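You operate a simulated robot arm through the tools that you are given. There is no shell and no other tool.

Carry out the task below with a simulated robot arm. There is one attempt and no reset: what you move stays moved.

JOB
Sweeten the lemon water with a splash of vanilla and stir it in.
Fine: about a tenth of a glass; the bottle closed on its spot, the spoon in the steel pot; no spills. Set down upright: vanilla bottle.

Only the result counts: the job must be done as asked and must still hold three seconds after the hand-in. Knocking over, shifting, dropping, spilling or breaking anything else fails it.

ROBOT AND FRAMES
A 6-joint arm with a two-finger parallel gripper, fixed in place. Base frame: the origin is at the foot of the arm, x ahead of it, y to its left, z up; the work surface is at about z = 0.885. Readings come in m, rad, newtons and seconds.
With the tool pointing down near the work surface it reaches from about 0.36 to 0.84 m from the base axis. Its first joint turns from -2.007 to 2.007 rad. Payload 4.2 kg.
The tool frame sits at the grasp point between the pads (the TCP): z along the fingers, y along the line on which they close. The tips reach 0.023 m beyond it. The gripper opens to 0.094 m. The fingers are 0.038 m wide and 0.01 m thick; the gripper's body (0.054 by 0.096 m) begins 0.039 m behind the TCP.
Orientation is that of the tool frame in the base frame, as a unit quaternion [x, y, z, w]. With the fingers straight down and closing along the base's y, the tool's x points along the base's -x, its y along +y and its z along -z.

CONTROLS
- The arm moves only by the tool apply_moves. Its argument "series" is a list of rows, each an object (a shift or turn left out is 0, a gripper value left out holds the last) with "rotation": the turn, a rotation vector about the tool's x, y, z in rad, a list of three; "translation": the shift along the tool's x, y, z in m, a list of three; "jaw": the opening in per cent of the stroke, from 0 (shut) to 100 (fully open). In form: [{"rotation": [ax, ay, az], "translation": [x, y, z], "jaw": jaw}, ...]. A call has 1 to 20 rows; each row shifts and turns the commanded pose from where the row before left it, along the tool's axes as they then stand. Rows are played at 5 a second. More than 0.05 m and 0.15 rad between two rows, or a gripper value outside its range, and nothing of the call is played. Where a pose cannot be reached the arm comes as near as it can. A force on the tool above 40 N (or 10 N above the force at the start of the call, whichever is more), or a blocked arm, ends the call early, and 0.2 s more pass. The fingers move at their own pace (about 0.108 m/s each) and stop on an object; they squeeze with about 29 N. The grip force told is the motor's: it shows also when the fingers shut on nothing. Time passes only in rows, and 0.2 s behind the last, so rows that do not move let the fingers close. It gives the time, the measured TCP pose, the force on the tool (base axes), the opening and the grip force at its end, in the units of the frame above (readings bear some noise), with the torque about the TCP (base axes, N m) and any sound that the robot's microphone picked up.
- Cameras (640 x 400 px; columns grow to the right, rows downward): "scene" is fixed at [0.2212, -0.6509, 1.5726]; the picture's right is [0.72, -0.69, 0.00], its down [-0.42, -0.44, -0.79] and it looks along [0.55, 0.57, -0.61] (base axes); focal length 321 px, centre (320, 200). "wrist" rides on the gripper at [0.086, 0.016, -0.075] in the tool frame; the picture's right is [-0.18, 0.98, 0.00], its down [-0.58, -0.11, -0.81] and it looks along [-0.79, -0.15, 0.59] (tool axes); focal length 243 px, centre (320, 200).
- snapshot(camera): a new picture of that camera. It takes no simulated time.
- move_column(by): slides the trunk up (or, below 0, down) by that many m; the arm rides with it, the base frame stays. It gives what a move gives, with no picture.
- pixel_to_xyz(camera, pixels): for up to 12 pixels [column, row] of the newest picture of that camera ("zoom" is the newest enlarged one), the place [x, y, z] in the base frame of the surface seen there, good to about 0.002 m. It takes no simulated time.
- enlarge(camera, box): a new picture of the part [left, top, right, bottom] of that camera's present view, enlarged. It takes no simulated time.
- close_job(): hands the job in; it is judged then, once.

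Unless the task says otherwise, let go and move clear before handing in.

The tools are called after "Call:" as name(argument=value, ...) on one line, values as JSON. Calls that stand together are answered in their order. apply_moves: Moves the arm, as the interface text tells. Its arguments: {"type":"object","properties":{"series":{"type":"array"}},"required":["series"]} The other tools are called the same way: move_column (by) slides the trunk up or down; snapshot (camera) takes a picture; pixel_to_xyz (camera, pixels) gives the place of the surface under pixels of a picture; enlarge (camera, box) takes an enlarged picture of a part of a camera's view; close_job () hands the job in.

At the start:

```text
t: 0.0
ee_pos: [0.5026, -0.0185, 1.3005]
ee_rot: [0.0, 1.0, 0.001, 0.001]
wrist_force: [-0.5, -0.9, 0.9]
torque: [-0.02, -0.01, 0.01]
gripper_width: 0.0938
grip_force: 0.1
trunk travel left (down, up): [-0.925, 0.065]
```

scene: 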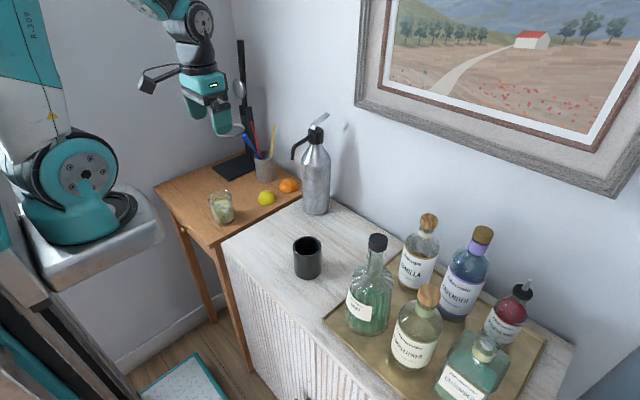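
wrist: 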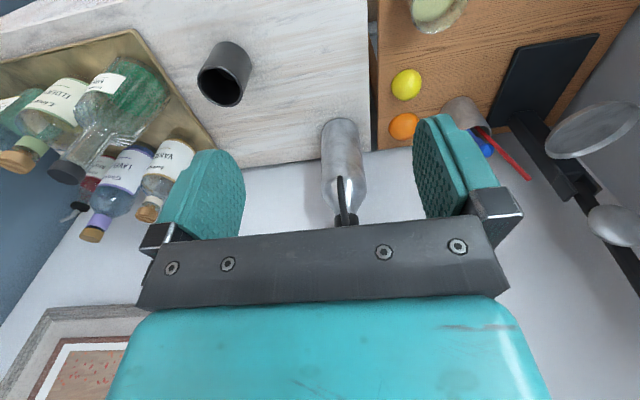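

The first pictures show a glass near (222,208) on the wooden table, a black cup at (307,258), the vanilla bottle at (418,255) on the tray, and something like a spoon hanging near (240,90). I'll take enlarged views before moving.

Call:
enlarge(camera="scene", box=[150, 30, 350, 240])

Call:
enlarge(camera="scene", box=[280, 200, 580, 400])

Call:
enlarge(camera="wrist", box=[380, 0, 640, 280])

Call:
enlarge(camera="wrist", box=[0, 0, 300, 260])

```text
1.90 times, centred on (250, 135) of scene
```

zoom: 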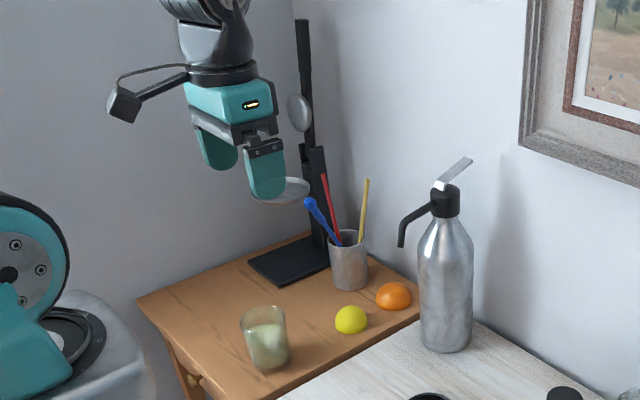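

```text
2.00 times, centred on (430, 300) of scene
```

zoom: 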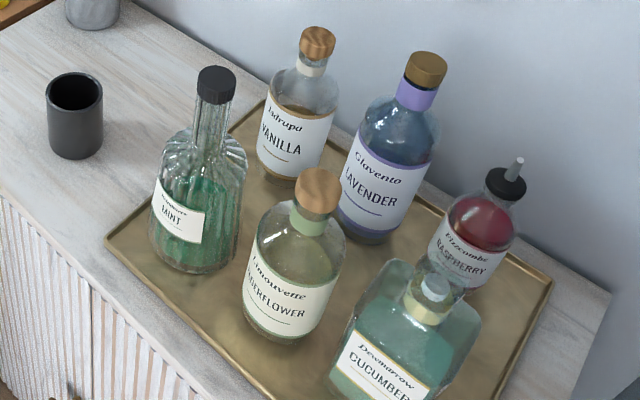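

```text
1.43 times, centred on (510, 140) of wrist
```

zoom: 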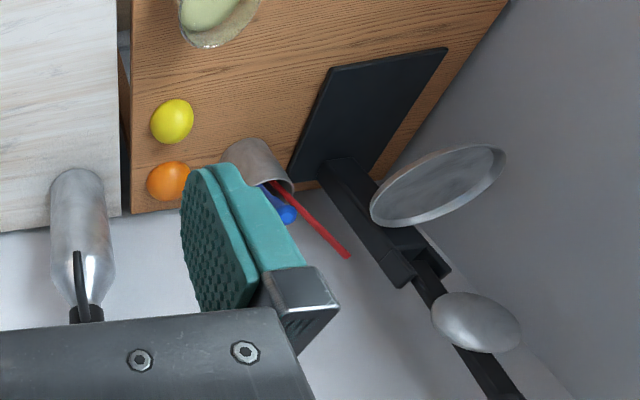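

```text
1.54 times, centred on (150, 130) of wrist
```

zoom: 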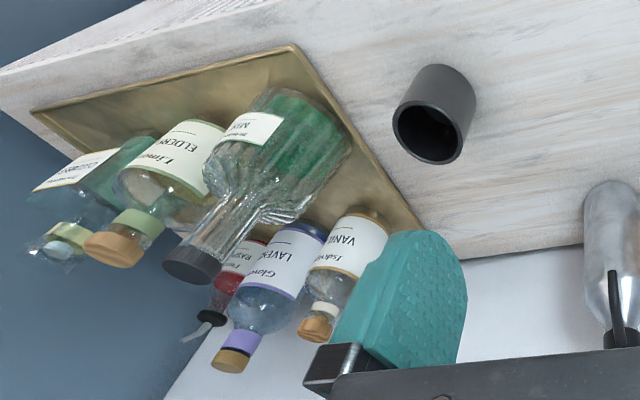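

The steel pot near (264,165) holds blue, red and yellow sticks, and I need to know which is the spoon. I'll zoom further into the pot, the glass and the black stand.

Call:
enlarge(camera="scene", box=[225, 110, 305, 190])

Call:
enlarge(camera="scene", box=[190, 170, 260, 240])

Call:
enlarge(camera="scene", box=[380, 200, 460, 300])

Call:
enlarge(camera="scene", box=[270, 220, 350, 290])

Call:
enlarge(camera="wrist", box=[400, 60, 560, 200])

Call:
snapshot(camera="scene")

Call:
snapshot(camera="wrist")

```text
5.00 times, centred on (265, 150) of scene
```

zoom: 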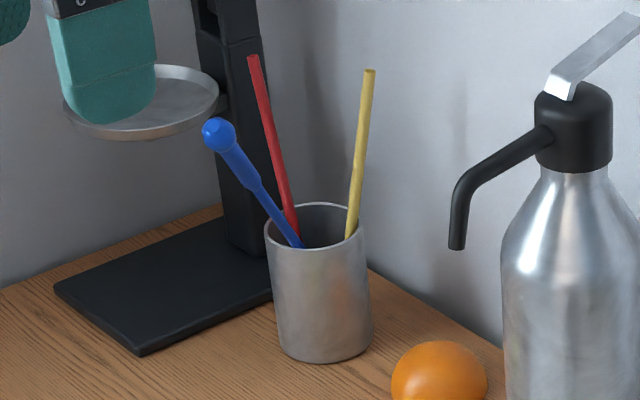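

```text
5.71 times, centred on (225, 205) of scene
```

zoom: 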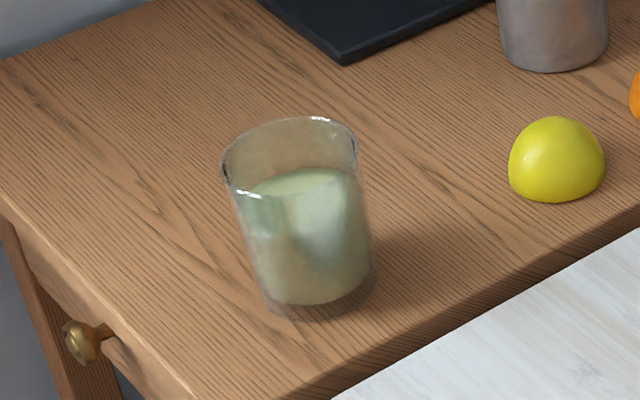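

```text
4.00 times, centred on (420, 250) of scene
```

zoom: 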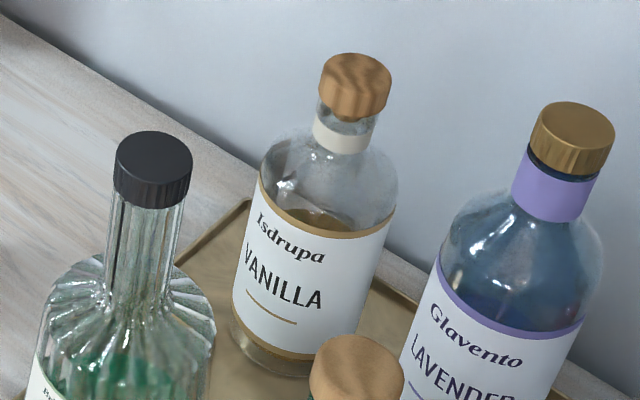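

```text
5.71 times, centred on (310, 255) of scene
```

zoom: 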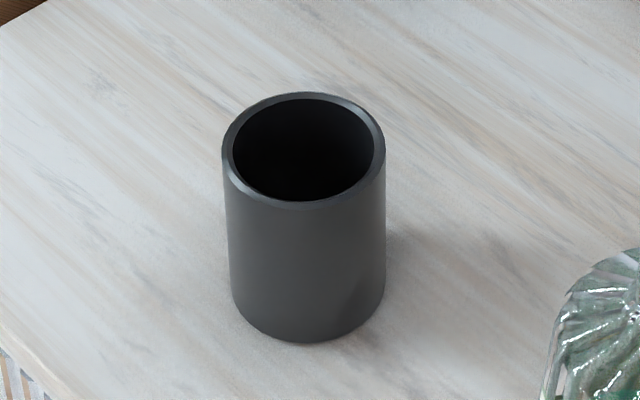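

```text
2.86 times, centred on (480, 130) of wrist
```

zoom: 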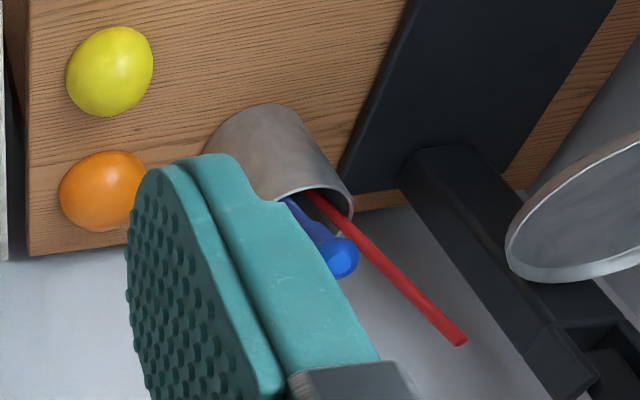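

```text
taken
```

scene: 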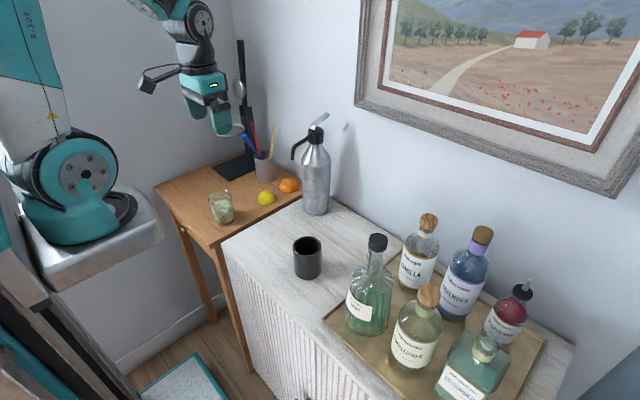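

```text
taken
```

wrist: 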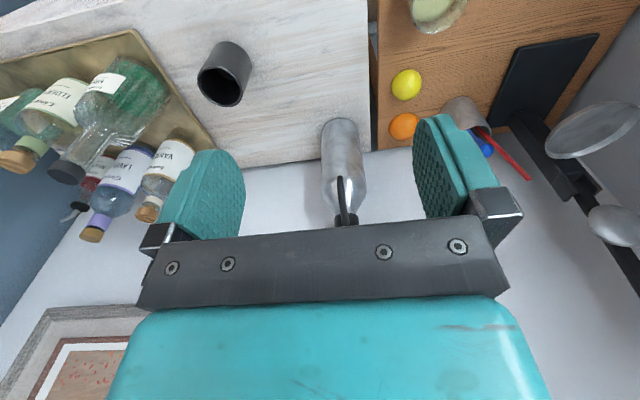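

The glass at (222,208) holds a pale cloudy drink, and the blue stick in the pot has a knobbed end. I'll read coordinates for all of them.

Call:
pixel_to_xyz(camera="scene", pixels=[[222, 222], [212, 193], [230, 191], [222, 196], [265, 180], [256, 155], [272, 158], [247, 137], [256, 124], [273, 125], [266, 199], [289, 186]])

Call:
pixel_to_xyz(camera="scene", pixels=[[428, 220], [429, 216], [423, 233], [415, 270], [410, 288], [377, 241], [483, 234], [428, 294], [315, 210], [317, 130], [318, 118], [297, 148]])

Call:
pixel_to_xyz(camera="scene", pixels=[[307, 240], [307, 250], [308, 276], [240, 160], [240, 90], [232, 133], [241, 45], [214, 175], [160, 186], [233, 225], [322, 322], [250, 230]])

Call:
pixel_to_xyz(camera="wrist", pixels=[[420, 10], [430, 28], [405, 85], [404, 125], [222, 90], [150, 205], [160, 180], [460, 105], [480, 145], [528, 178], [340, 140], [345, 215]])

```text
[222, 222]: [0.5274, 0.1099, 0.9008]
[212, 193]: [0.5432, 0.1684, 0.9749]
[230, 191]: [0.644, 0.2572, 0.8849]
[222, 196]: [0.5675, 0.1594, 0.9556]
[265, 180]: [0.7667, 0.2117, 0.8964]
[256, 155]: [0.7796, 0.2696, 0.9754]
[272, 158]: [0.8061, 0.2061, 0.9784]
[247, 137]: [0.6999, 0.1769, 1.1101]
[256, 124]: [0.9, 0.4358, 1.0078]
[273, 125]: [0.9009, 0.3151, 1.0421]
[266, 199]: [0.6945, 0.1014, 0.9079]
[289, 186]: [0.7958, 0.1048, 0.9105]
```

```text
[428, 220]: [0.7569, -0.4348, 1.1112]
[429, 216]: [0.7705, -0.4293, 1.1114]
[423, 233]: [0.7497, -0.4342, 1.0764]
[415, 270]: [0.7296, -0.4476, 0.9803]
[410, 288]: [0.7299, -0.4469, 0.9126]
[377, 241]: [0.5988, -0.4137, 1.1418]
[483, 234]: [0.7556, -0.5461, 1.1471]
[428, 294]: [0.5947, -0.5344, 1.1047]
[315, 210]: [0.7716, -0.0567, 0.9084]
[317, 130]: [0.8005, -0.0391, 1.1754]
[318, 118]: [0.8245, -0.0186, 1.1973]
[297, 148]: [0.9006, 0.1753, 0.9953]
```

```text
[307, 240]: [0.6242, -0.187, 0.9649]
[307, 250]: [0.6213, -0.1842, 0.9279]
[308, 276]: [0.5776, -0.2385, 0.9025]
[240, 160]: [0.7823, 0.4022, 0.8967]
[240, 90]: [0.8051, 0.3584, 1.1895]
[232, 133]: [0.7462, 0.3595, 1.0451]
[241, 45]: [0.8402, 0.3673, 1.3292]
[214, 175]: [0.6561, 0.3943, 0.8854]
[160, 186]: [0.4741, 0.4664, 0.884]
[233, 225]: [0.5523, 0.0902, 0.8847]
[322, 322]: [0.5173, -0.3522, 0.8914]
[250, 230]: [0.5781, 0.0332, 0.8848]
```

```text
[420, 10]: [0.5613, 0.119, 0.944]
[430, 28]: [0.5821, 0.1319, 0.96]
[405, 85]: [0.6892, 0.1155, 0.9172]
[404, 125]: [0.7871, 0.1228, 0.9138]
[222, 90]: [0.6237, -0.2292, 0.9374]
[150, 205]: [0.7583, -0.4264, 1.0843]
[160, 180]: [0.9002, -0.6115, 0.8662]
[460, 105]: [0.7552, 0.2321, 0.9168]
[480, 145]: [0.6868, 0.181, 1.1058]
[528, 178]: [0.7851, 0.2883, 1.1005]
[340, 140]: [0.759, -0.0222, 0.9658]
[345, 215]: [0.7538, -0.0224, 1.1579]
```

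The vanilla bottle is near (0.76,-0.43), which is at the edge of reach, and the mint bottle sits in front of it. I'll measure the bottle's width, the cap and neck heights, and the neighbouring items more finely.

Call:
enlarge(camera="scene", box=[380, 200, 460, 300])

Call:
pixel_to_xyz(camera="zoom", pixels=[[355, 60], [325, 75], [385, 80], [355, 105], [345, 125], [345, 140], [318, 130], [370, 145], [335, 190], [268, 175], [390, 205], [245, 320]])

Call:
pixel_to_xyz(camera="zoom", pixels=[[310, 255], [280, 350], [240, 300], [360, 320], [250, 260], [378, 260], [235, 345], [155, 150], [570, 125], [550, 300], [300, 290], [330, 240]])

Call:
pixel_to_xyz(camera="scene", pixels=[[85, 175], [60, 140], [120, 200], [60, 30], [150, 80], [205, 85], [220, 120], [85, 240], [368, 310], [466, 280], [505, 325], [410, 345]])

```text
4.00 times, centred on (420, 250) of scene
```

zoom: 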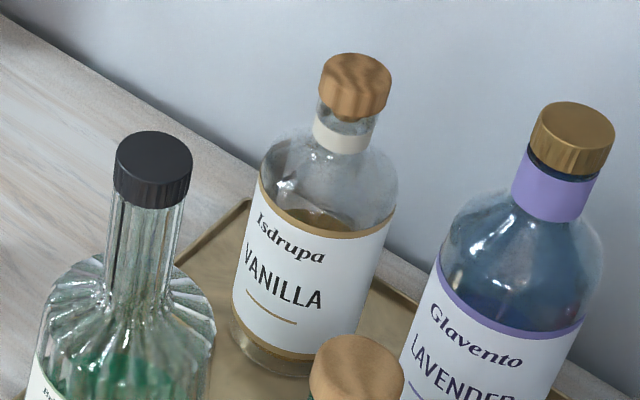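

```text
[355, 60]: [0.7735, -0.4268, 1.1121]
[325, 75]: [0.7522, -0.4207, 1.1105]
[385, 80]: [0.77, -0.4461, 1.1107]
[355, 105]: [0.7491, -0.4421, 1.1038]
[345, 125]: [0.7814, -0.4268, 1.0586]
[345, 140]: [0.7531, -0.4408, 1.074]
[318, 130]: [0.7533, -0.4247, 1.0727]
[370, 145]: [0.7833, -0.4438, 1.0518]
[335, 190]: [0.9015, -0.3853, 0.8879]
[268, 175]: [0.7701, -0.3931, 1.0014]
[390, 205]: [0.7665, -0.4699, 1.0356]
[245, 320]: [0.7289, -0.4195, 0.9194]
```

```text
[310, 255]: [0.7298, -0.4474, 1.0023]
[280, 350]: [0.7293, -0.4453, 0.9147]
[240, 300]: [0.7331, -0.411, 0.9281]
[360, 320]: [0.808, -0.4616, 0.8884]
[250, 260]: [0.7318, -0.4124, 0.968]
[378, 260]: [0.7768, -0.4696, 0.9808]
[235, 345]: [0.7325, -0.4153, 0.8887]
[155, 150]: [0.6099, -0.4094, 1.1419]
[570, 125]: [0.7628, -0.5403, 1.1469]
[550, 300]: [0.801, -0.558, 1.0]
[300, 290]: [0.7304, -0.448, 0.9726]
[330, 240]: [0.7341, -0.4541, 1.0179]
```

```text
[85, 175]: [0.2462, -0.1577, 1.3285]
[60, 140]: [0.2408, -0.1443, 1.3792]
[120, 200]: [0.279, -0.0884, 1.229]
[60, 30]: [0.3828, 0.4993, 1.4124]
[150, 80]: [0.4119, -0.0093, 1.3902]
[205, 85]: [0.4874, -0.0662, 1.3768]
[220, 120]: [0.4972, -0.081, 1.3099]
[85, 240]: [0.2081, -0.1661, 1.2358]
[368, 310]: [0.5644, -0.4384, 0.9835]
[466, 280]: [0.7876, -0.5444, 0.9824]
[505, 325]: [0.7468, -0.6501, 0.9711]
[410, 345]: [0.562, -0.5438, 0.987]
```

The vanilla cap is centred near (0.763,-0.433) with its top at z≈1.111, and the body is about 0.075 m across, so it fits the gripper. I'll move to a staging pose high up, yawed 55° to the right and tilted 45°. That tests the reach and gives a closer look.

Call:
apply_moves(series=[{"translation": [-0.02, -0.038, 0], "jaw": 100}, {"translation": [-0.02, -0.038, 0]}, {"translation": [-0.02, -0.038, 0]}, {"translation": [-0.02, -0.038, 0]}, {"translation": [-0.02, -0.038, 0]}, {"translation": [-0.02, -0.038, 0]}, {"rotation": [0, 0, 0.137]}, {"rotation": [0, 0, 0.137]}, {"rotation": [0, 0, 0.137]}, {"rotation": [0, 0, 0.137]}, {"rotation": [0, 0, 0.137]}, {"rotation": [0, 0, 0.137]}, {"rotation": [0, 0, 0.138]}, {"rotation": [0, -0.131, 0]}, {"rotation": [0, -0.131, 0]}, {"rotation": [0, -0.131, 0]}, {"rotation": [0, -0.131, 0]}, {"rotation": [0, -0.131, 0]}, {"rotation": [0, -0.13, 0]}])

Call:
snapshot(camera="wrist")

Call:
snapshot(camera="scene")

```text
t: 4.0
ee_pos: [0.6233, -0.2463, 1.2997]
ee_rot: [0.426, 0.82, -0.176, 0.34]
wrist_force: [0.1, -0.1, 0.4]
torque: [0.05, 0.0, 0.03]
gripper_width: 0.0939
grip_force: 0.1
trunk travel left (down, up): [-0.925, 0.065]
```

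```text
taken
```

wrist: 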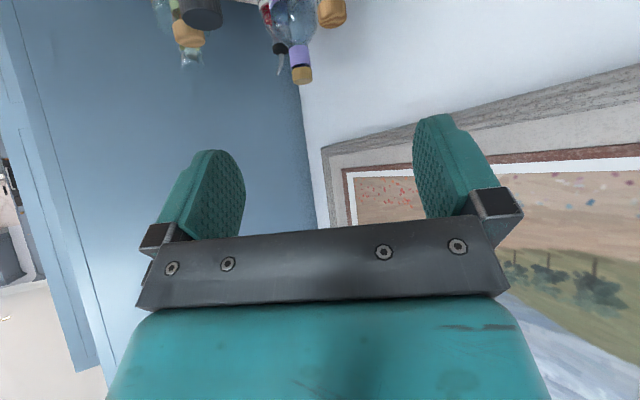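

```text
taken
```

scene: 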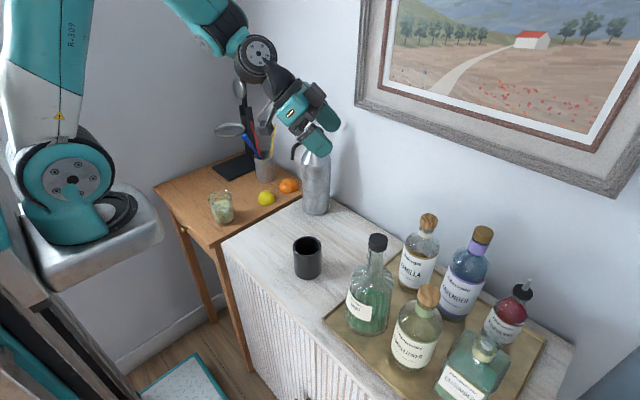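

The staging pose was reached exactly as commanded. Next I'll move to 0.10 m short of the vanilla cap along the tool axis and check with both cameras.

Call:
apply_moves(series=[{"translation": [-0.0048, 0.0015, 0.0411]}, {"translation": [-0.0048, 0.0015, 0.0411]}, {"translation": [-0.0048, 0.0015, 0.0411]}, {"translation": [-0.0048, 0.0014, 0.0411]}, {"translation": [-0.0046, 0.0014, 0.0411]}, {}])

Call:
snapshot(camera="wrist")

Call:
snapshot(camera="scene")

```text
t: 5.4
ee_pos: [0.7211, -0.3744, 1.1704]
ee_rot: [0.427, 0.819, -0.177, 0.34]
wrist_force: [0.1, 0.6, 0.4]
torque: [-0.03, 0.01, 0.01]
gripper_width: 0.0937
grip_force: 0.0
trunk travel left (down, up): [-0.925, 0.065]
```

```text
taken
```

wrist: 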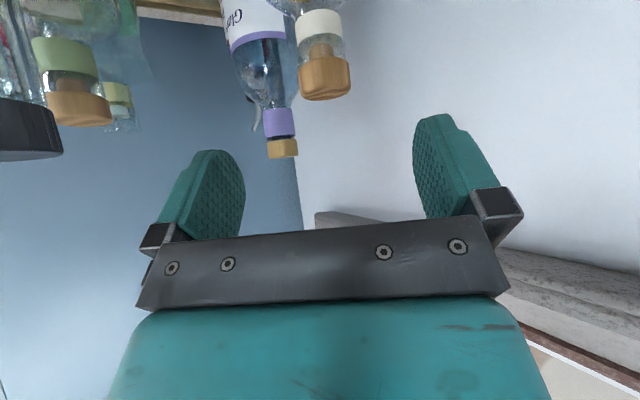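

```text
taken
```

scene: 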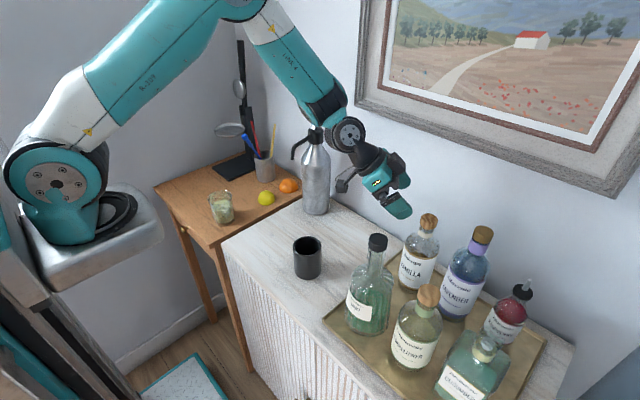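

The wrist view shows the vanilla cap at (325,78) as a wooden T-stopper with a cork inside the glass neck. I'll measure it from this viewpoint.

Call:
enlarge(camera="wrist", box=[220, 0, 400, 112])

Call:
pixel_to_xyz(camera="wrist", pixels=[[300, 78], [325, 78], [349, 75], [325, 97], [302, 65], [348, 60], [325, 60], [322, 47], [318, 20], [300, 20], [341, 20], [310, 96]])

```text
3.56 times, centred on (310, 56) of wrist
```

zoom: 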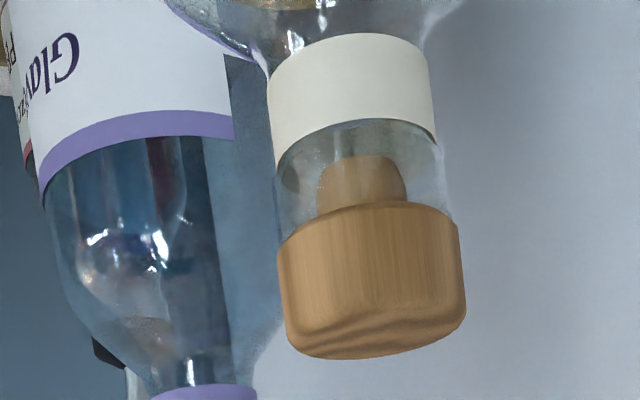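

```text
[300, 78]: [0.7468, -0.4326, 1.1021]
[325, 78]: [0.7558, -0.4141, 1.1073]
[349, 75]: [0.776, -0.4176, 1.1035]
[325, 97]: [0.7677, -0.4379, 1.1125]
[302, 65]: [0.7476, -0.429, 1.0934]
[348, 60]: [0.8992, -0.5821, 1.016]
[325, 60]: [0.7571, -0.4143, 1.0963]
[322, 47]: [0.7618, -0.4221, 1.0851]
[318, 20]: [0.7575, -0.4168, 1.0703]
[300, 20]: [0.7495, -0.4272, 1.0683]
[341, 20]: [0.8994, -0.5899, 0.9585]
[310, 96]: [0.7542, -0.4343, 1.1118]
```

The cap is centred at about (0.764,-0.432), z 1.090–1.112, radius 0.018, with a short cork. I'll advance so the fingers straddle it, then look before closing.

Call:
apply_moves(series=[{"translation": [-0.0052, 0.002, 0.02]}, {"translation": [0, 0, 0.02]}, {"translation": [0, 0, 0.02]}, {"translation": [0, 0, 0.02]}, {"translation": [0, 0, 0.0162]}, {}])

Call:
enlarge(camera="wrist", box=[120, 0, 520, 250])

Call:
enlarge(camera="scene", box=[330, 130, 510, 300])

```text
t: 6.8
ee_pos: [0.7646, -0.434, 1.1072]
ee_rot: [0.426, 0.82, -0.176, 0.339]
wrist_force: [0.1, 0.6, 0.3]
torque: [-0.01, 0.0, -0.01]
gripper_width: 0.0941
grip_force: 0.0
trunk travel left (down, up): [-0.925, 0.065]
```

```text
1.60 times, centred on (320, 125) of wrist
```

zoom: 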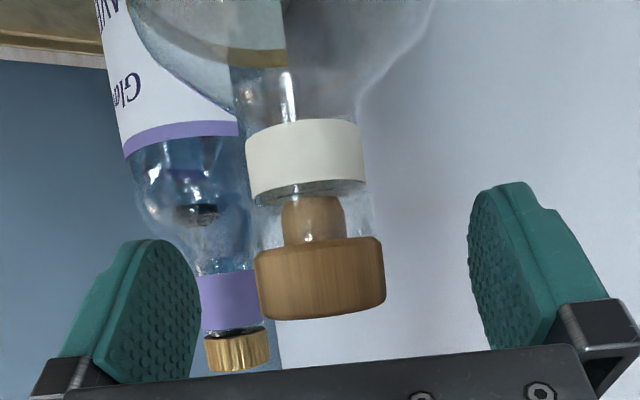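

```text
2.35 times, centred on (420, 215) of scene
```

zoom: 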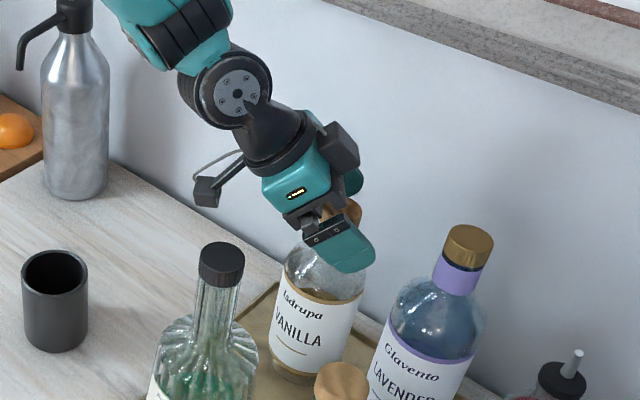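

The cap sits on column 320, which is exactly the TCP column, so it is centred between the fingers. I'll close on it.

Call:
apply_moves(series=[{"jaw": 25}, {"jaw": 25}, {"jaw": 25}, {"jaw": 25}])

Call:
enlarge(camera="wrist", box=[120, 0, 520, 250])

```text
t: 7.8
ee_pos: [0.7659, -0.4325, 1.1071]
ee_rot: [0.426, 0.82, -0.176, 0.339]
wrist_force: [1.8, 0.4, -0.3]
torque: [0.05, -0.03, 0.0]
gripper_width: 0.0352
grip_force: 29.2
trunk travel left (down, up): [-0.925, 0.065]
heard: snap
```

```text
1.60 times, centred on (320, 125) of wrist
```

zoom: 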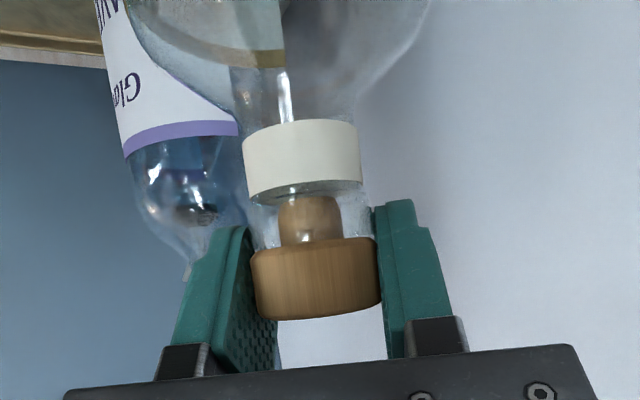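

The grip holds at 0.0352 m with 29 N, and a "snap" was heard at contact. I'll pull straight up by a few millimetres and watch the force.

Call:
apply_moves(series=[{"translation": [-0.0014, 0, -0.0014]}, {"translation": [-0.0014, 0, -0.0014]}])

Call:
enlarge(camera="wrist", box=[120, 0, 520, 250])

Call:
enlarge(camera="scene", box=[370, 180, 470, 300])

```text
t: 8.4
ee_pos: [0.7647, -0.4315, 1.1102]
ee_rot: [0.427, 0.819, -0.177, 0.34]
wrist_force: [0.7, 0.5, 0.4]
torque: [0.02, -0.04, -0.02]
gripper_width: 0.0351
grip_force: 29.2
trunk travel left (down, up): [-0.925, 0.065]
```

```text
1.60 times, centred on (320, 125) of wrist
```

zoom: 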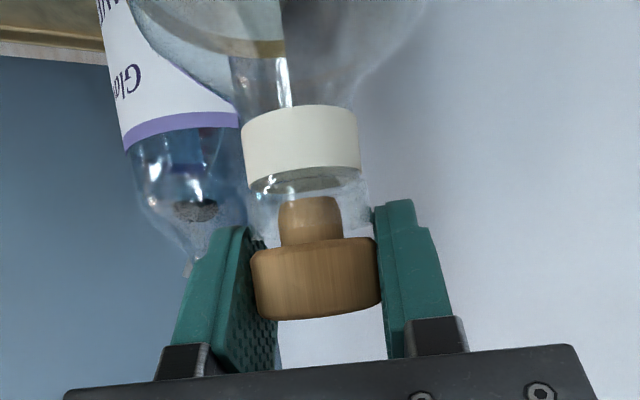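

```text
3.33 times, centred on (420, 240) of scene
```

zoom: 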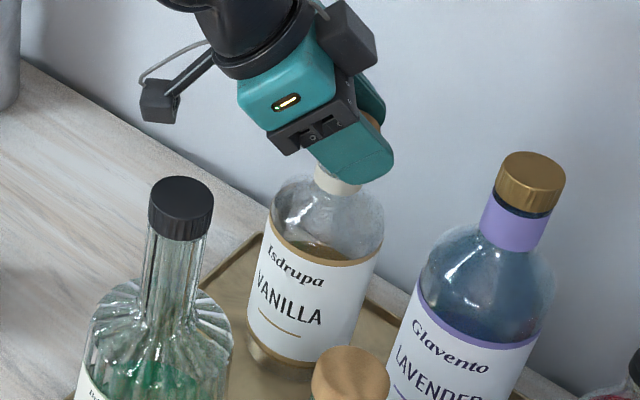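

The white neck band has dropped away relative to the cap with almost no force, so the stopper is coming out. I'll keep lifting straight up.

Call:
apply_moves(series=[{"translation": [-0.0035, 0, -0.0035]}, {"translation": [-0.0035, 0, -0.0035]}, {"translation": [-0.0035, 0, -0.0035]}, {"translation": [-0.0035, 0, -0.0035]}, {"translation": [-0.0035, 0, -0.0035]}, {"translation": [-0.0035, 0, -0.0035]}, {"translation": [-0.007, 0, -0.007]}, {"translation": [-0.007, 0, -0.007]}])

Call:
enlarge(camera="wrist", box=[120, 0, 520, 250])

Call:
enlarge(camera="scene", box=[350, 150, 470, 300])

```text
t: 10.2
ee_pos: [0.7638, -0.4316, 1.1596]
ee_rot: [0.426, 0.82, -0.176, 0.34]
wrist_force: [0.3, -0.1, 0.3]
torque: [0.0, 0.01, 0.03]
gripper_width: 0.0352
grip_force: 29.4
trunk travel left (down, up): [-0.925, 0.065]
```

```text
1.60 times, centred on (320, 125) of wrist
```

zoom: 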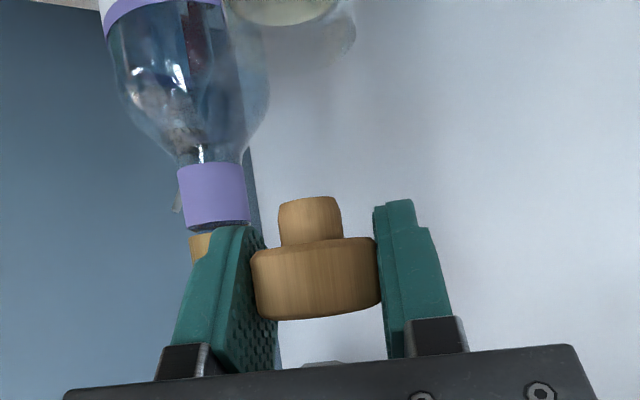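

```text
2.67 times, centred on (410, 225) of scene
```

zoom: 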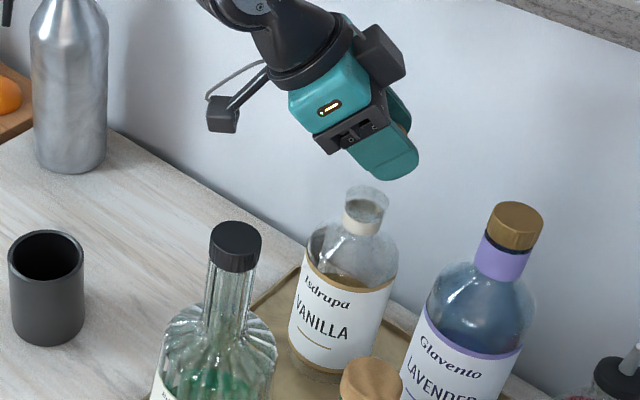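

The stopper is out and held, and the bottle hasn't moved. Now I need a safe spot to stand the stopper. The wrist camera hangs low at this tilt, so I want a place near the counter's front edge, and I'll measure that edge.

Call:
snapshot(camera="scene")

Call:
pixel_to_xyz(camera="scene", pixels=[[228, 240], [232, 252], [240, 262], [255, 285], [270, 305], [285, 322], [300, 340], [270, 270], [290, 300], [240, 240], [325, 320], [300, 225]])

Call:
pixel_to_xyz(camera="scene", pixels=[[345, 187], [342, 181], [350, 190], [370, 170], [395, 175], [385, 195], [427, 218], [433, 226], [420, 224], [427, 232], [348, 183], [400, 205]])

```text
taken
```

scene: 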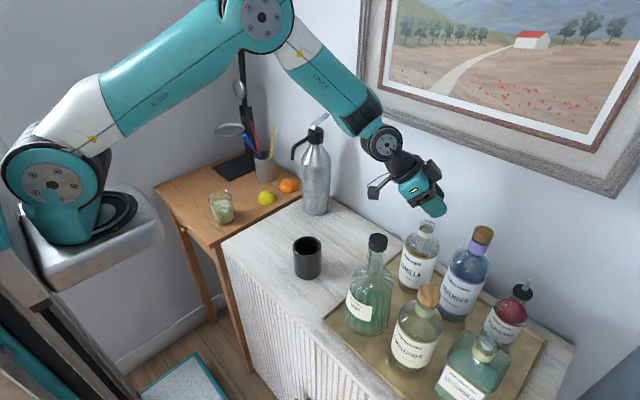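

```text
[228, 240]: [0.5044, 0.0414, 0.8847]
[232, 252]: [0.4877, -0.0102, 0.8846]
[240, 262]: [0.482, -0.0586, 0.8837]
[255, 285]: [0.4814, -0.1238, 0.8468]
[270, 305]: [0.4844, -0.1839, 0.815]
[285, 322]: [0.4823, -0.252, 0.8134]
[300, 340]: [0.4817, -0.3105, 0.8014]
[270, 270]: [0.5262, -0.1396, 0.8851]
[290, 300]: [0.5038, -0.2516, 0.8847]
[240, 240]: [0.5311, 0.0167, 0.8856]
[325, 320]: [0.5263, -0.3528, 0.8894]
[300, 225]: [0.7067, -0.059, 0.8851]
```

```text
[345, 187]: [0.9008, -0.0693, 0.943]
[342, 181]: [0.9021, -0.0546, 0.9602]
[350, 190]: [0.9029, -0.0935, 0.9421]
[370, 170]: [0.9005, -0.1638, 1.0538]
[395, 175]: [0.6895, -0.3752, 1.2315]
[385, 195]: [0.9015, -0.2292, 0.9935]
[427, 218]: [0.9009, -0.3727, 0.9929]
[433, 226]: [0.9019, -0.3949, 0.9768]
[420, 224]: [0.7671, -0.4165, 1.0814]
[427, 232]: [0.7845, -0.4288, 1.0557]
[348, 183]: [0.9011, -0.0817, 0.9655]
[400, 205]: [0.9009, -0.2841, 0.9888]
```

The front edge of the counter is at x≈0.48. I'll measure where the stopper's bottom sits relative to the TCP, and check the robot's own mount for clearance.

Call:
enlarge(camera="wrist", box=[230, 90, 390, 230])

Call:
pixel_to_xyz(camera="zoom", pixels=[[335, 145], [300, 150], [375, 150], [335, 200], [335, 240], [335, 300], [265, 250], [440, 240], [335, 225], [335, 280], [300, 180], [370, 180]])

Call:
pixel_to_xyz(camera="scene", pixels=[[130, 210], [60, 190], [160, 230], [45, 280], [20, 200], [95, 240], [265, 20], [60, 130], [140, 190], [240, 205], [100, 300], [20, 260]])

```text
2.86 times, centred on (310, 160) of wrist
```

zoom: 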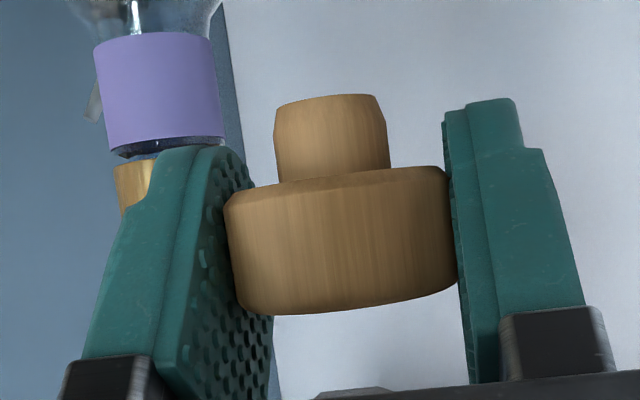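

```text
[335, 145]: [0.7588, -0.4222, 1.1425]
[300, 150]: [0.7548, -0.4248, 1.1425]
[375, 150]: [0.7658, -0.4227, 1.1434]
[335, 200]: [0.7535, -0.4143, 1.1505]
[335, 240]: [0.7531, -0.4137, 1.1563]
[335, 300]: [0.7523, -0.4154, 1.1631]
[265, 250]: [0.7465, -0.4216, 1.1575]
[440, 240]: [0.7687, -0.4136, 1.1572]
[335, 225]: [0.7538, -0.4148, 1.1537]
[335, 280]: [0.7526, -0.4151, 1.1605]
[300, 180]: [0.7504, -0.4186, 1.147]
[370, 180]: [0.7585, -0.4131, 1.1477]
```

```text
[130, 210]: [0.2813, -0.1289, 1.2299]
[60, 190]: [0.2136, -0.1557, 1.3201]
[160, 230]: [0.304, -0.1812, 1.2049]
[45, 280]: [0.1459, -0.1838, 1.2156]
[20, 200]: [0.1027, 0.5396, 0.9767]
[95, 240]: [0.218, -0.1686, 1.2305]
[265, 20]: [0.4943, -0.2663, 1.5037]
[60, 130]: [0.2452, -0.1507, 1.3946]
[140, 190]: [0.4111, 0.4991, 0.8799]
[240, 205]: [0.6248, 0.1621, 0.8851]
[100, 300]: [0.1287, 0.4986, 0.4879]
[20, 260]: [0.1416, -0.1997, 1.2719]
```

The stopper's bottom is about 0.024 m below the TCP. Before setting it down I'll check how far the fingertips reach below that.

Call:
pixel_to_xyz(camera="zoom", pixels=[[200, 152], [180, 155], [160, 170], [225, 152], [485, 103], [510, 110], [535, 155], [460, 112], [150, 220], [335, 100], [320, 103], [350, 103]])

Call:
enlarge(camera="scene", box=[350, 130, 460, 240])

```text
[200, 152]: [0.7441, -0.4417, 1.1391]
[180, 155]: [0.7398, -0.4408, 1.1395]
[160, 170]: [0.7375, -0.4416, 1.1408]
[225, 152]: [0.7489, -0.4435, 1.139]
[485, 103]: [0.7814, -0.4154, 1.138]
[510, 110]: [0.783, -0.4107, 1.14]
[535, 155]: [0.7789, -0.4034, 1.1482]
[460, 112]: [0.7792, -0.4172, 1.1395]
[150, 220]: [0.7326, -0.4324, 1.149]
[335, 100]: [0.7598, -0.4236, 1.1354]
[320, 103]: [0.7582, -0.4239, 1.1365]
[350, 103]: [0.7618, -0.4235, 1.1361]
```

```text
3.64 times, centred on (405, 185) of scene
```

zoom: 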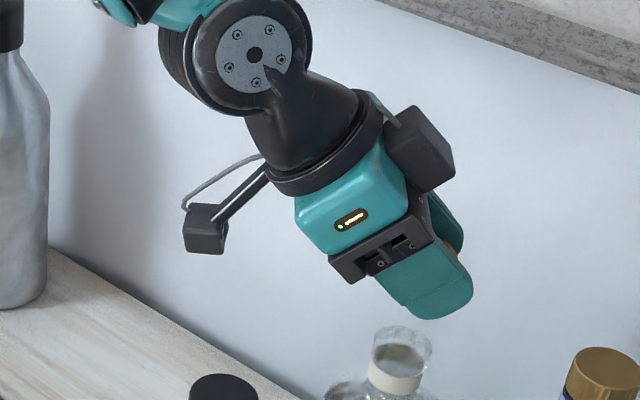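

The stopper bottom is the lowest point, 2–3 mm below the fingertips. I'll stand it on open counter at about (0.70,-0.13), tilting 5° steeper to keep the camera off the surface. First I'll go to a hover pose there.

Call:
apply_moves(series=[{"translation": [0.0286, 0.0173, -0.0286]}, {"translation": [0.0286, 0.0173, -0.0286]}, {"translation": [0.0286, 0.0173, -0.0286]}, {"translation": [0.0286, 0.0173, -0.0286]}, {"translation": [0.0287, 0.0172, -0.0287]}, {"translation": [0.0287, 0.0172, -0.0287]}, {"translation": [0.0287, 0.0172, -0.0287]}, {"translation": [0.0283, 0, 0.0283]}, {"translation": [0.0283, 0, 0.0283]}, {"translation": [0.0283, 0, 0.0283]}, {"translation": [0.0283, 0, 0.0283]}, {"translation": [0.0283, 0, 0.0283]}, {"rotation": [0, 0.087, 0]}, {}])

Call:
snapshot(camera="scene")

Call:
enlarge(camera="wrist", box=[200, 60, 440, 230])

```text
t: 13.2
ee_pos: [0.7012, -0.1319, 0.9601]
ee_rot: [0.434, 0.833, -0.158, 0.303]
wrist_force: [0.4, 0.4, -0.1]
torque: [-0.01, -0.01, 0.01]
gripper_width: 0.0349
grip_force: 29.1
trunk travel left (down, up): [-0.925, 0.065]
```

```text
taken
```

scene: 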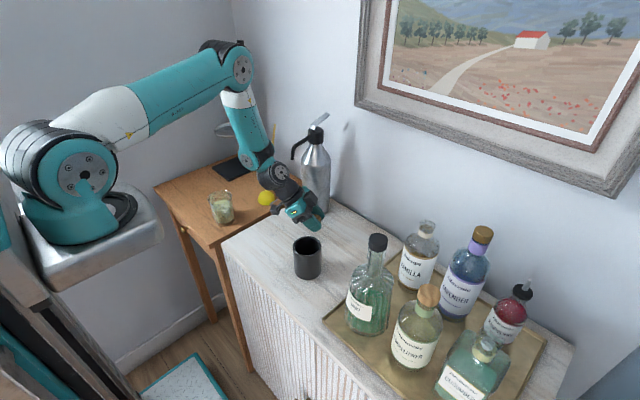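

```text
2.35 times, centred on (320, 145) of wrist
```

zoom: 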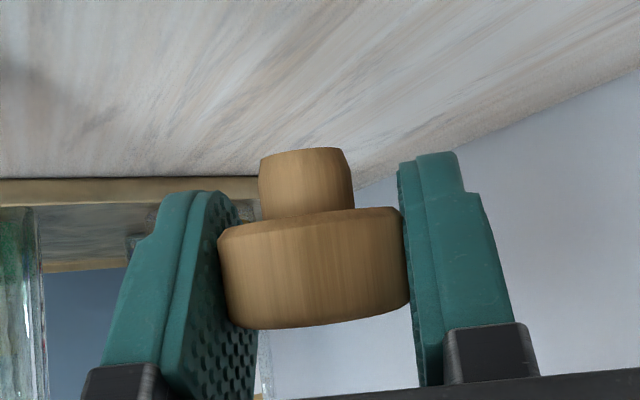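

I'm hovering at z 0.960, and the stopper is clear of everything. I'll descend to just above contact, then creep down and watch the force.

Call:
apply_moves(series=[{"translation": [0.0129, 0, 0.0153]}, {"translation": [0.0103, 0, 0.0123]}, {"translation": [0.0051, 0, 0.0061]}, {"translation": [0.0006, 0, 0.0008]}, {"translation": [0.0006, 0, 0.0008]}])

Call:
enlarge(camera="wrist", box=[200, 60, 440, 230])

Call:
enlarge(camera="scene", box=[240, 150, 360, 260])

```text
t: 14.4
ee_pos: [0.7003, -0.131, 0.9154]
ee_rot: [0.435, 0.833, -0.159, 0.304]
wrist_force: [-6.2, 4.5, 16.8]
torque: [0.01, 0.3, -0.17]
gripper_width: 0.0347
grip_force: 29.2
trunk travel left (down, up): [-0.925, 0.065]
```

```text
2.35 times, centred on (320, 145) of wrist
```

zoom: 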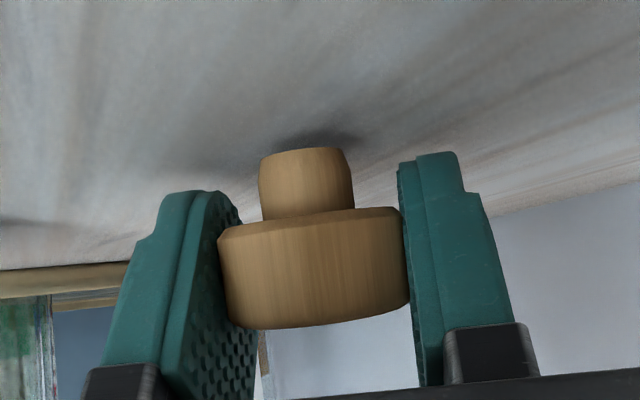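

```text
3.64 times, centred on (300, 205) of scene
```

zoom: 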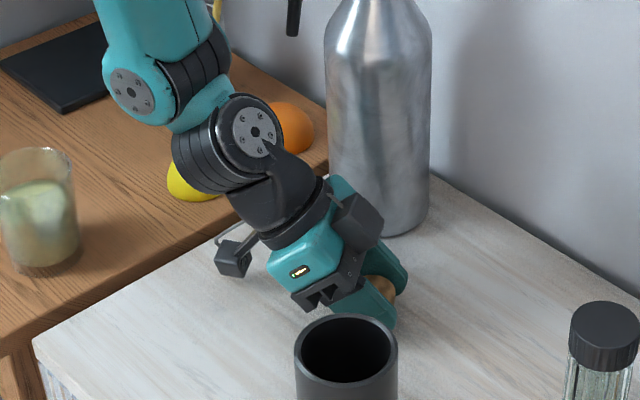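

Contact registers about 17 N at TCP z 0.915. I'll check whether the stopper or a fingertip is touching.

Call:
enlarge(camera="wrist", box=[260, 100, 400, 190])

Call:
pixel_to_xyz(camera="zoom", pixels=[[240, 100], [200, 105], [280, 105], [240, 120], [240, 90], [240, 85], [85, 185], [60, 185], [390, 130], [430, 115], [235, 200], [240, 240]])

```text
4.44 times, centred on (330, 145) of wrist
```

zoom: 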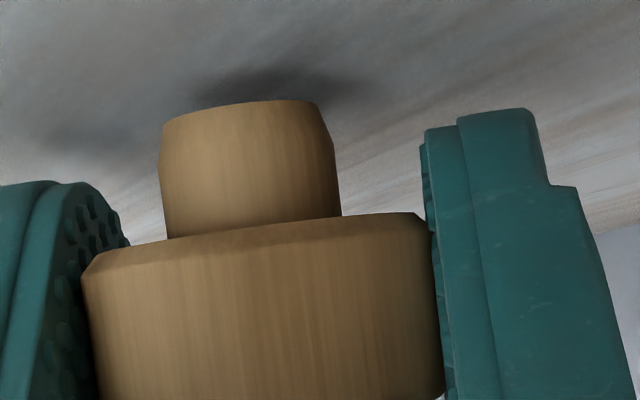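

```text
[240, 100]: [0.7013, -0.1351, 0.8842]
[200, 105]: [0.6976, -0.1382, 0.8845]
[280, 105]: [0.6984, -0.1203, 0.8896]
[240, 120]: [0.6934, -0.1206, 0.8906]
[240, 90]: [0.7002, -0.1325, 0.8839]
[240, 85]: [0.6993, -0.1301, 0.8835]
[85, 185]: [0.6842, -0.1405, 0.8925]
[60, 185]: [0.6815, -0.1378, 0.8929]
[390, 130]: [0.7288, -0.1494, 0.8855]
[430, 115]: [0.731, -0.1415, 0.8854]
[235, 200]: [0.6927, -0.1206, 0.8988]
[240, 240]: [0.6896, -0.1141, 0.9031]
```

The stopper's far edge rests on the counter, with the near edge about 2 mm up because of the lean. I'll ease off 1 mm, then open the fingers part-way.

Call:
apply_moves(series=[{"translation": [-0.0006, 0, -0.0008]}, {"jaw": 65}, {}, {}])

Call:
enlarge(camera="wrist", box=[200, 60, 440, 230])

```text
t: 15.4
ee_pos: [0.6998, -0.1315, 0.9146]
ee_rot: [0.434, 0.833, -0.158, 0.304]
wrist_force: [2.8, 5.9, 8.7]
torque: [0.03, 0.14, -0.09]
gripper_width: 0.0592
grip_force: 0.1
trunk travel left (down, up): [-0.925, 0.065]
```

```text
2.35 times, centred on (320, 145) of wrist
```

zoom: 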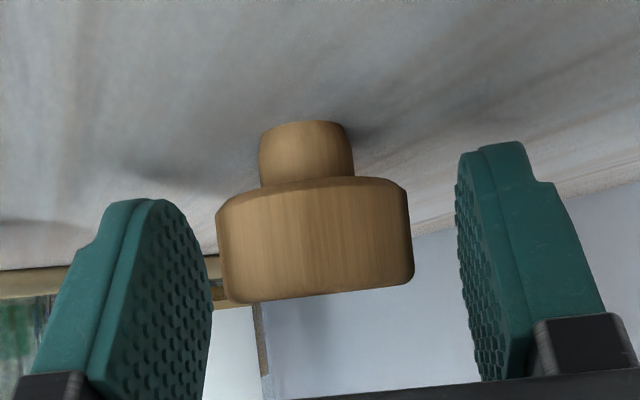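

The stopper is standing upright on its own. I'll retreat along the tool axis and check it stays standing.

Call:
apply_moves(series=[{"translation": [0, 0, -0.01]}, {"translation": [0, 0, -0.015]}, {"translation": [0, 0, -0.025]}, {"translation": [0, 0, -0.035]}, {"translation": [0, 0, -0.035]}, {"translation": [0, 0, -0.035]}, {}])

Call:
snapshot(camera="wrist")

Call:
enlarge(camera="scene", box=[240, 150, 450, 300])

```text
t: 17.0
ee_pos: [0.6438, -0.0484, 1.0341]
ee_rot: [0.434, 0.833, -0.158, 0.304]
wrist_force: [0.6, -0.3, -0.1]
torque: [0.01, -0.02, -0.01]
gripper_width: 0.0608
grip_force: 0.1
trunk travel left (down, up): [-0.925, 0.065]
```

```text
taken
```

wrist: 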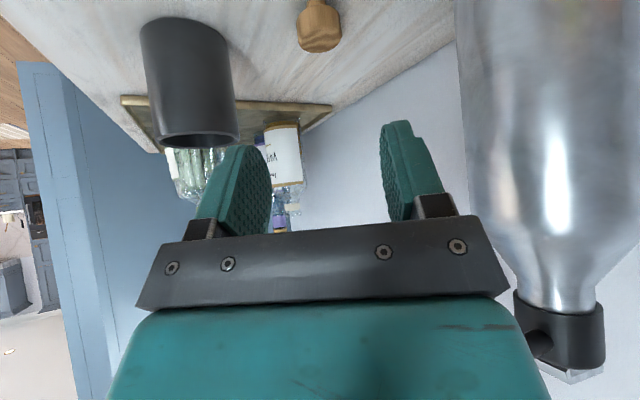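

```text
2.67 times, centred on (345, 225) of scene
```

zoom: 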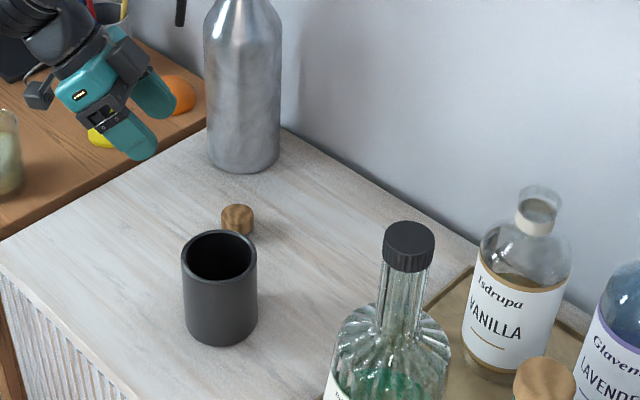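

The stopper stands at zoom (237,218), next to the cup. I'll record its exact position and the open bottle's mouth, then move on to the bottle.

Call:
pixel_to_xyz(camera="zoom", pixels=[[237, 210], [226, 212], [249, 212], [237, 218], [237, 230], [539, 190], [521, 200], [560, 205], [539, 210], [535, 225], [515, 290], [505, 350]])

Call:
enlarge(camera="scene", box=[385, 200, 455, 300])

Call:
pixel_to_xyz(camera="zoom", pixels=[[300, 300], [250, 290], [350, 300], [300, 380], [240, 350], [380, 300], [300, 180], [330, 190], [340, 95], [365, 100], [310, 95], [340, 75]])

```text
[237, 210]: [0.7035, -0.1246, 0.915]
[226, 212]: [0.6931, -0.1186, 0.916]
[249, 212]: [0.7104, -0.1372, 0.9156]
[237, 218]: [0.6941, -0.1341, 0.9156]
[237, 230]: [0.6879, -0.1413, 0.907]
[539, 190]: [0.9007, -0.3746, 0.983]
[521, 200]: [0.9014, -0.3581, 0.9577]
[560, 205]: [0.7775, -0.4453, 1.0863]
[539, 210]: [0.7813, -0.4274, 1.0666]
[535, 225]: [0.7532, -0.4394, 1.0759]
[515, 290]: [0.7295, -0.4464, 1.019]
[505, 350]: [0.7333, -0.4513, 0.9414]
```

```text
4.00 times, centred on (420, 250) of scene
```

zoom: 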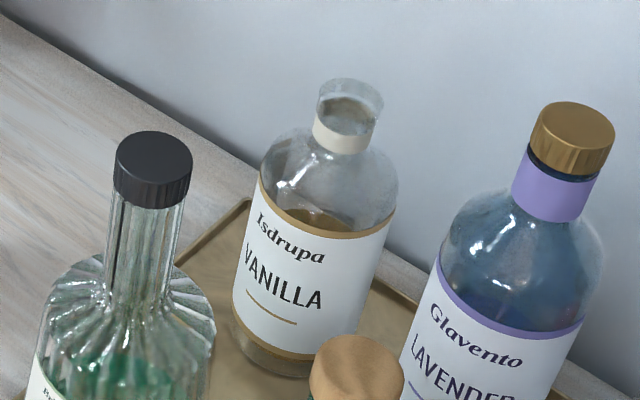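

```text
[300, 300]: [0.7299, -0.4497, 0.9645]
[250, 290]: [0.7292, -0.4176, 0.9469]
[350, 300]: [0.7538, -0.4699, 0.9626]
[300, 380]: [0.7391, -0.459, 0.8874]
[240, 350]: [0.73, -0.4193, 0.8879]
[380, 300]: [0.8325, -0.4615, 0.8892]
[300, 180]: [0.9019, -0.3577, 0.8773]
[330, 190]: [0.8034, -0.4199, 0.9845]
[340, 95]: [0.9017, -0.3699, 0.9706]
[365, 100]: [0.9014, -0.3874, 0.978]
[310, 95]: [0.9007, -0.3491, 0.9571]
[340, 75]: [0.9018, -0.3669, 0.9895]
```

The stopper's top is at (0.702,-0.128,0.915), and the bottle axis is still (0.764,-0.432) with a body radius of 0.038. Before raising the hand past the siphon, I'll find where its spout is.

Call:
enlarge(camera="scene", box=[280, 105, 350, 225])

Call:
pixel_to_xyz(camera="zoom", pixels=[[270, 175], [280, 150], [310, 130], [340, 110], [375, 40], [345, 75], [340, 180], [340, 220], [310, 300], [375, 300], [340, 300], [405, 20]])

Call:
snapshot(camera="scene")

```text
3.33 times, centred on (315, 165) of scene
```

zoom: 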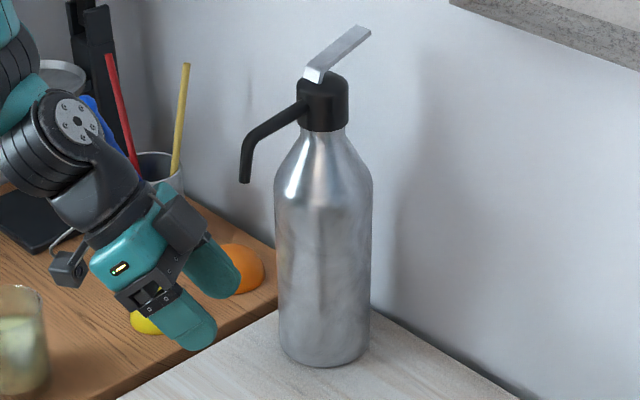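

```text
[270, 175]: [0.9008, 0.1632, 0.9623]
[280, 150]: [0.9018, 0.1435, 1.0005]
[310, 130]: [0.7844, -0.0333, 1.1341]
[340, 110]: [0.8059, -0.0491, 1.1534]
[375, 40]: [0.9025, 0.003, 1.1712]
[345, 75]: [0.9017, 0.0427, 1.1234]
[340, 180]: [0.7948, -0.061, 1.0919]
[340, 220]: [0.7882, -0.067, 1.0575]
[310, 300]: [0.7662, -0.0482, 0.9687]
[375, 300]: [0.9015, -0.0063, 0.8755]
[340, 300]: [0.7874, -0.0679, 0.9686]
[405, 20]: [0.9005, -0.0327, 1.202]
```

```text
taken
```

scene: 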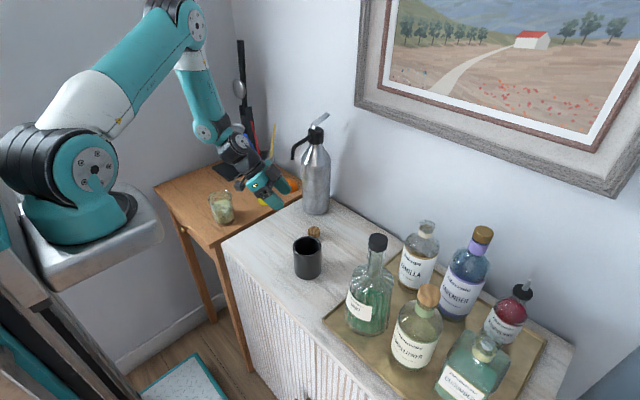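

Call:
pixel_to_xyz(camera="scene", pixels=[[293, 157], [292, 153], [293, 150], [296, 146], [300, 143], [306, 139], [316, 122], [322, 117], [236, 200], [222, 190], [212, 196], [222, 218]])

```text
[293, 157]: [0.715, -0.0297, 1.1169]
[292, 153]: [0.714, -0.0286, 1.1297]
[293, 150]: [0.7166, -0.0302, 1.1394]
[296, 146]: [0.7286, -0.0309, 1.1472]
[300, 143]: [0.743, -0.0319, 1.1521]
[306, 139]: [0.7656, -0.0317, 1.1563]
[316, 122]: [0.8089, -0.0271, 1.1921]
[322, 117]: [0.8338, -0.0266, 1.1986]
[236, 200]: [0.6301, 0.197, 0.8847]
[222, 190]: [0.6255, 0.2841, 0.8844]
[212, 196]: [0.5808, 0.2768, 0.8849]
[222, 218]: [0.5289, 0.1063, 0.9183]
```

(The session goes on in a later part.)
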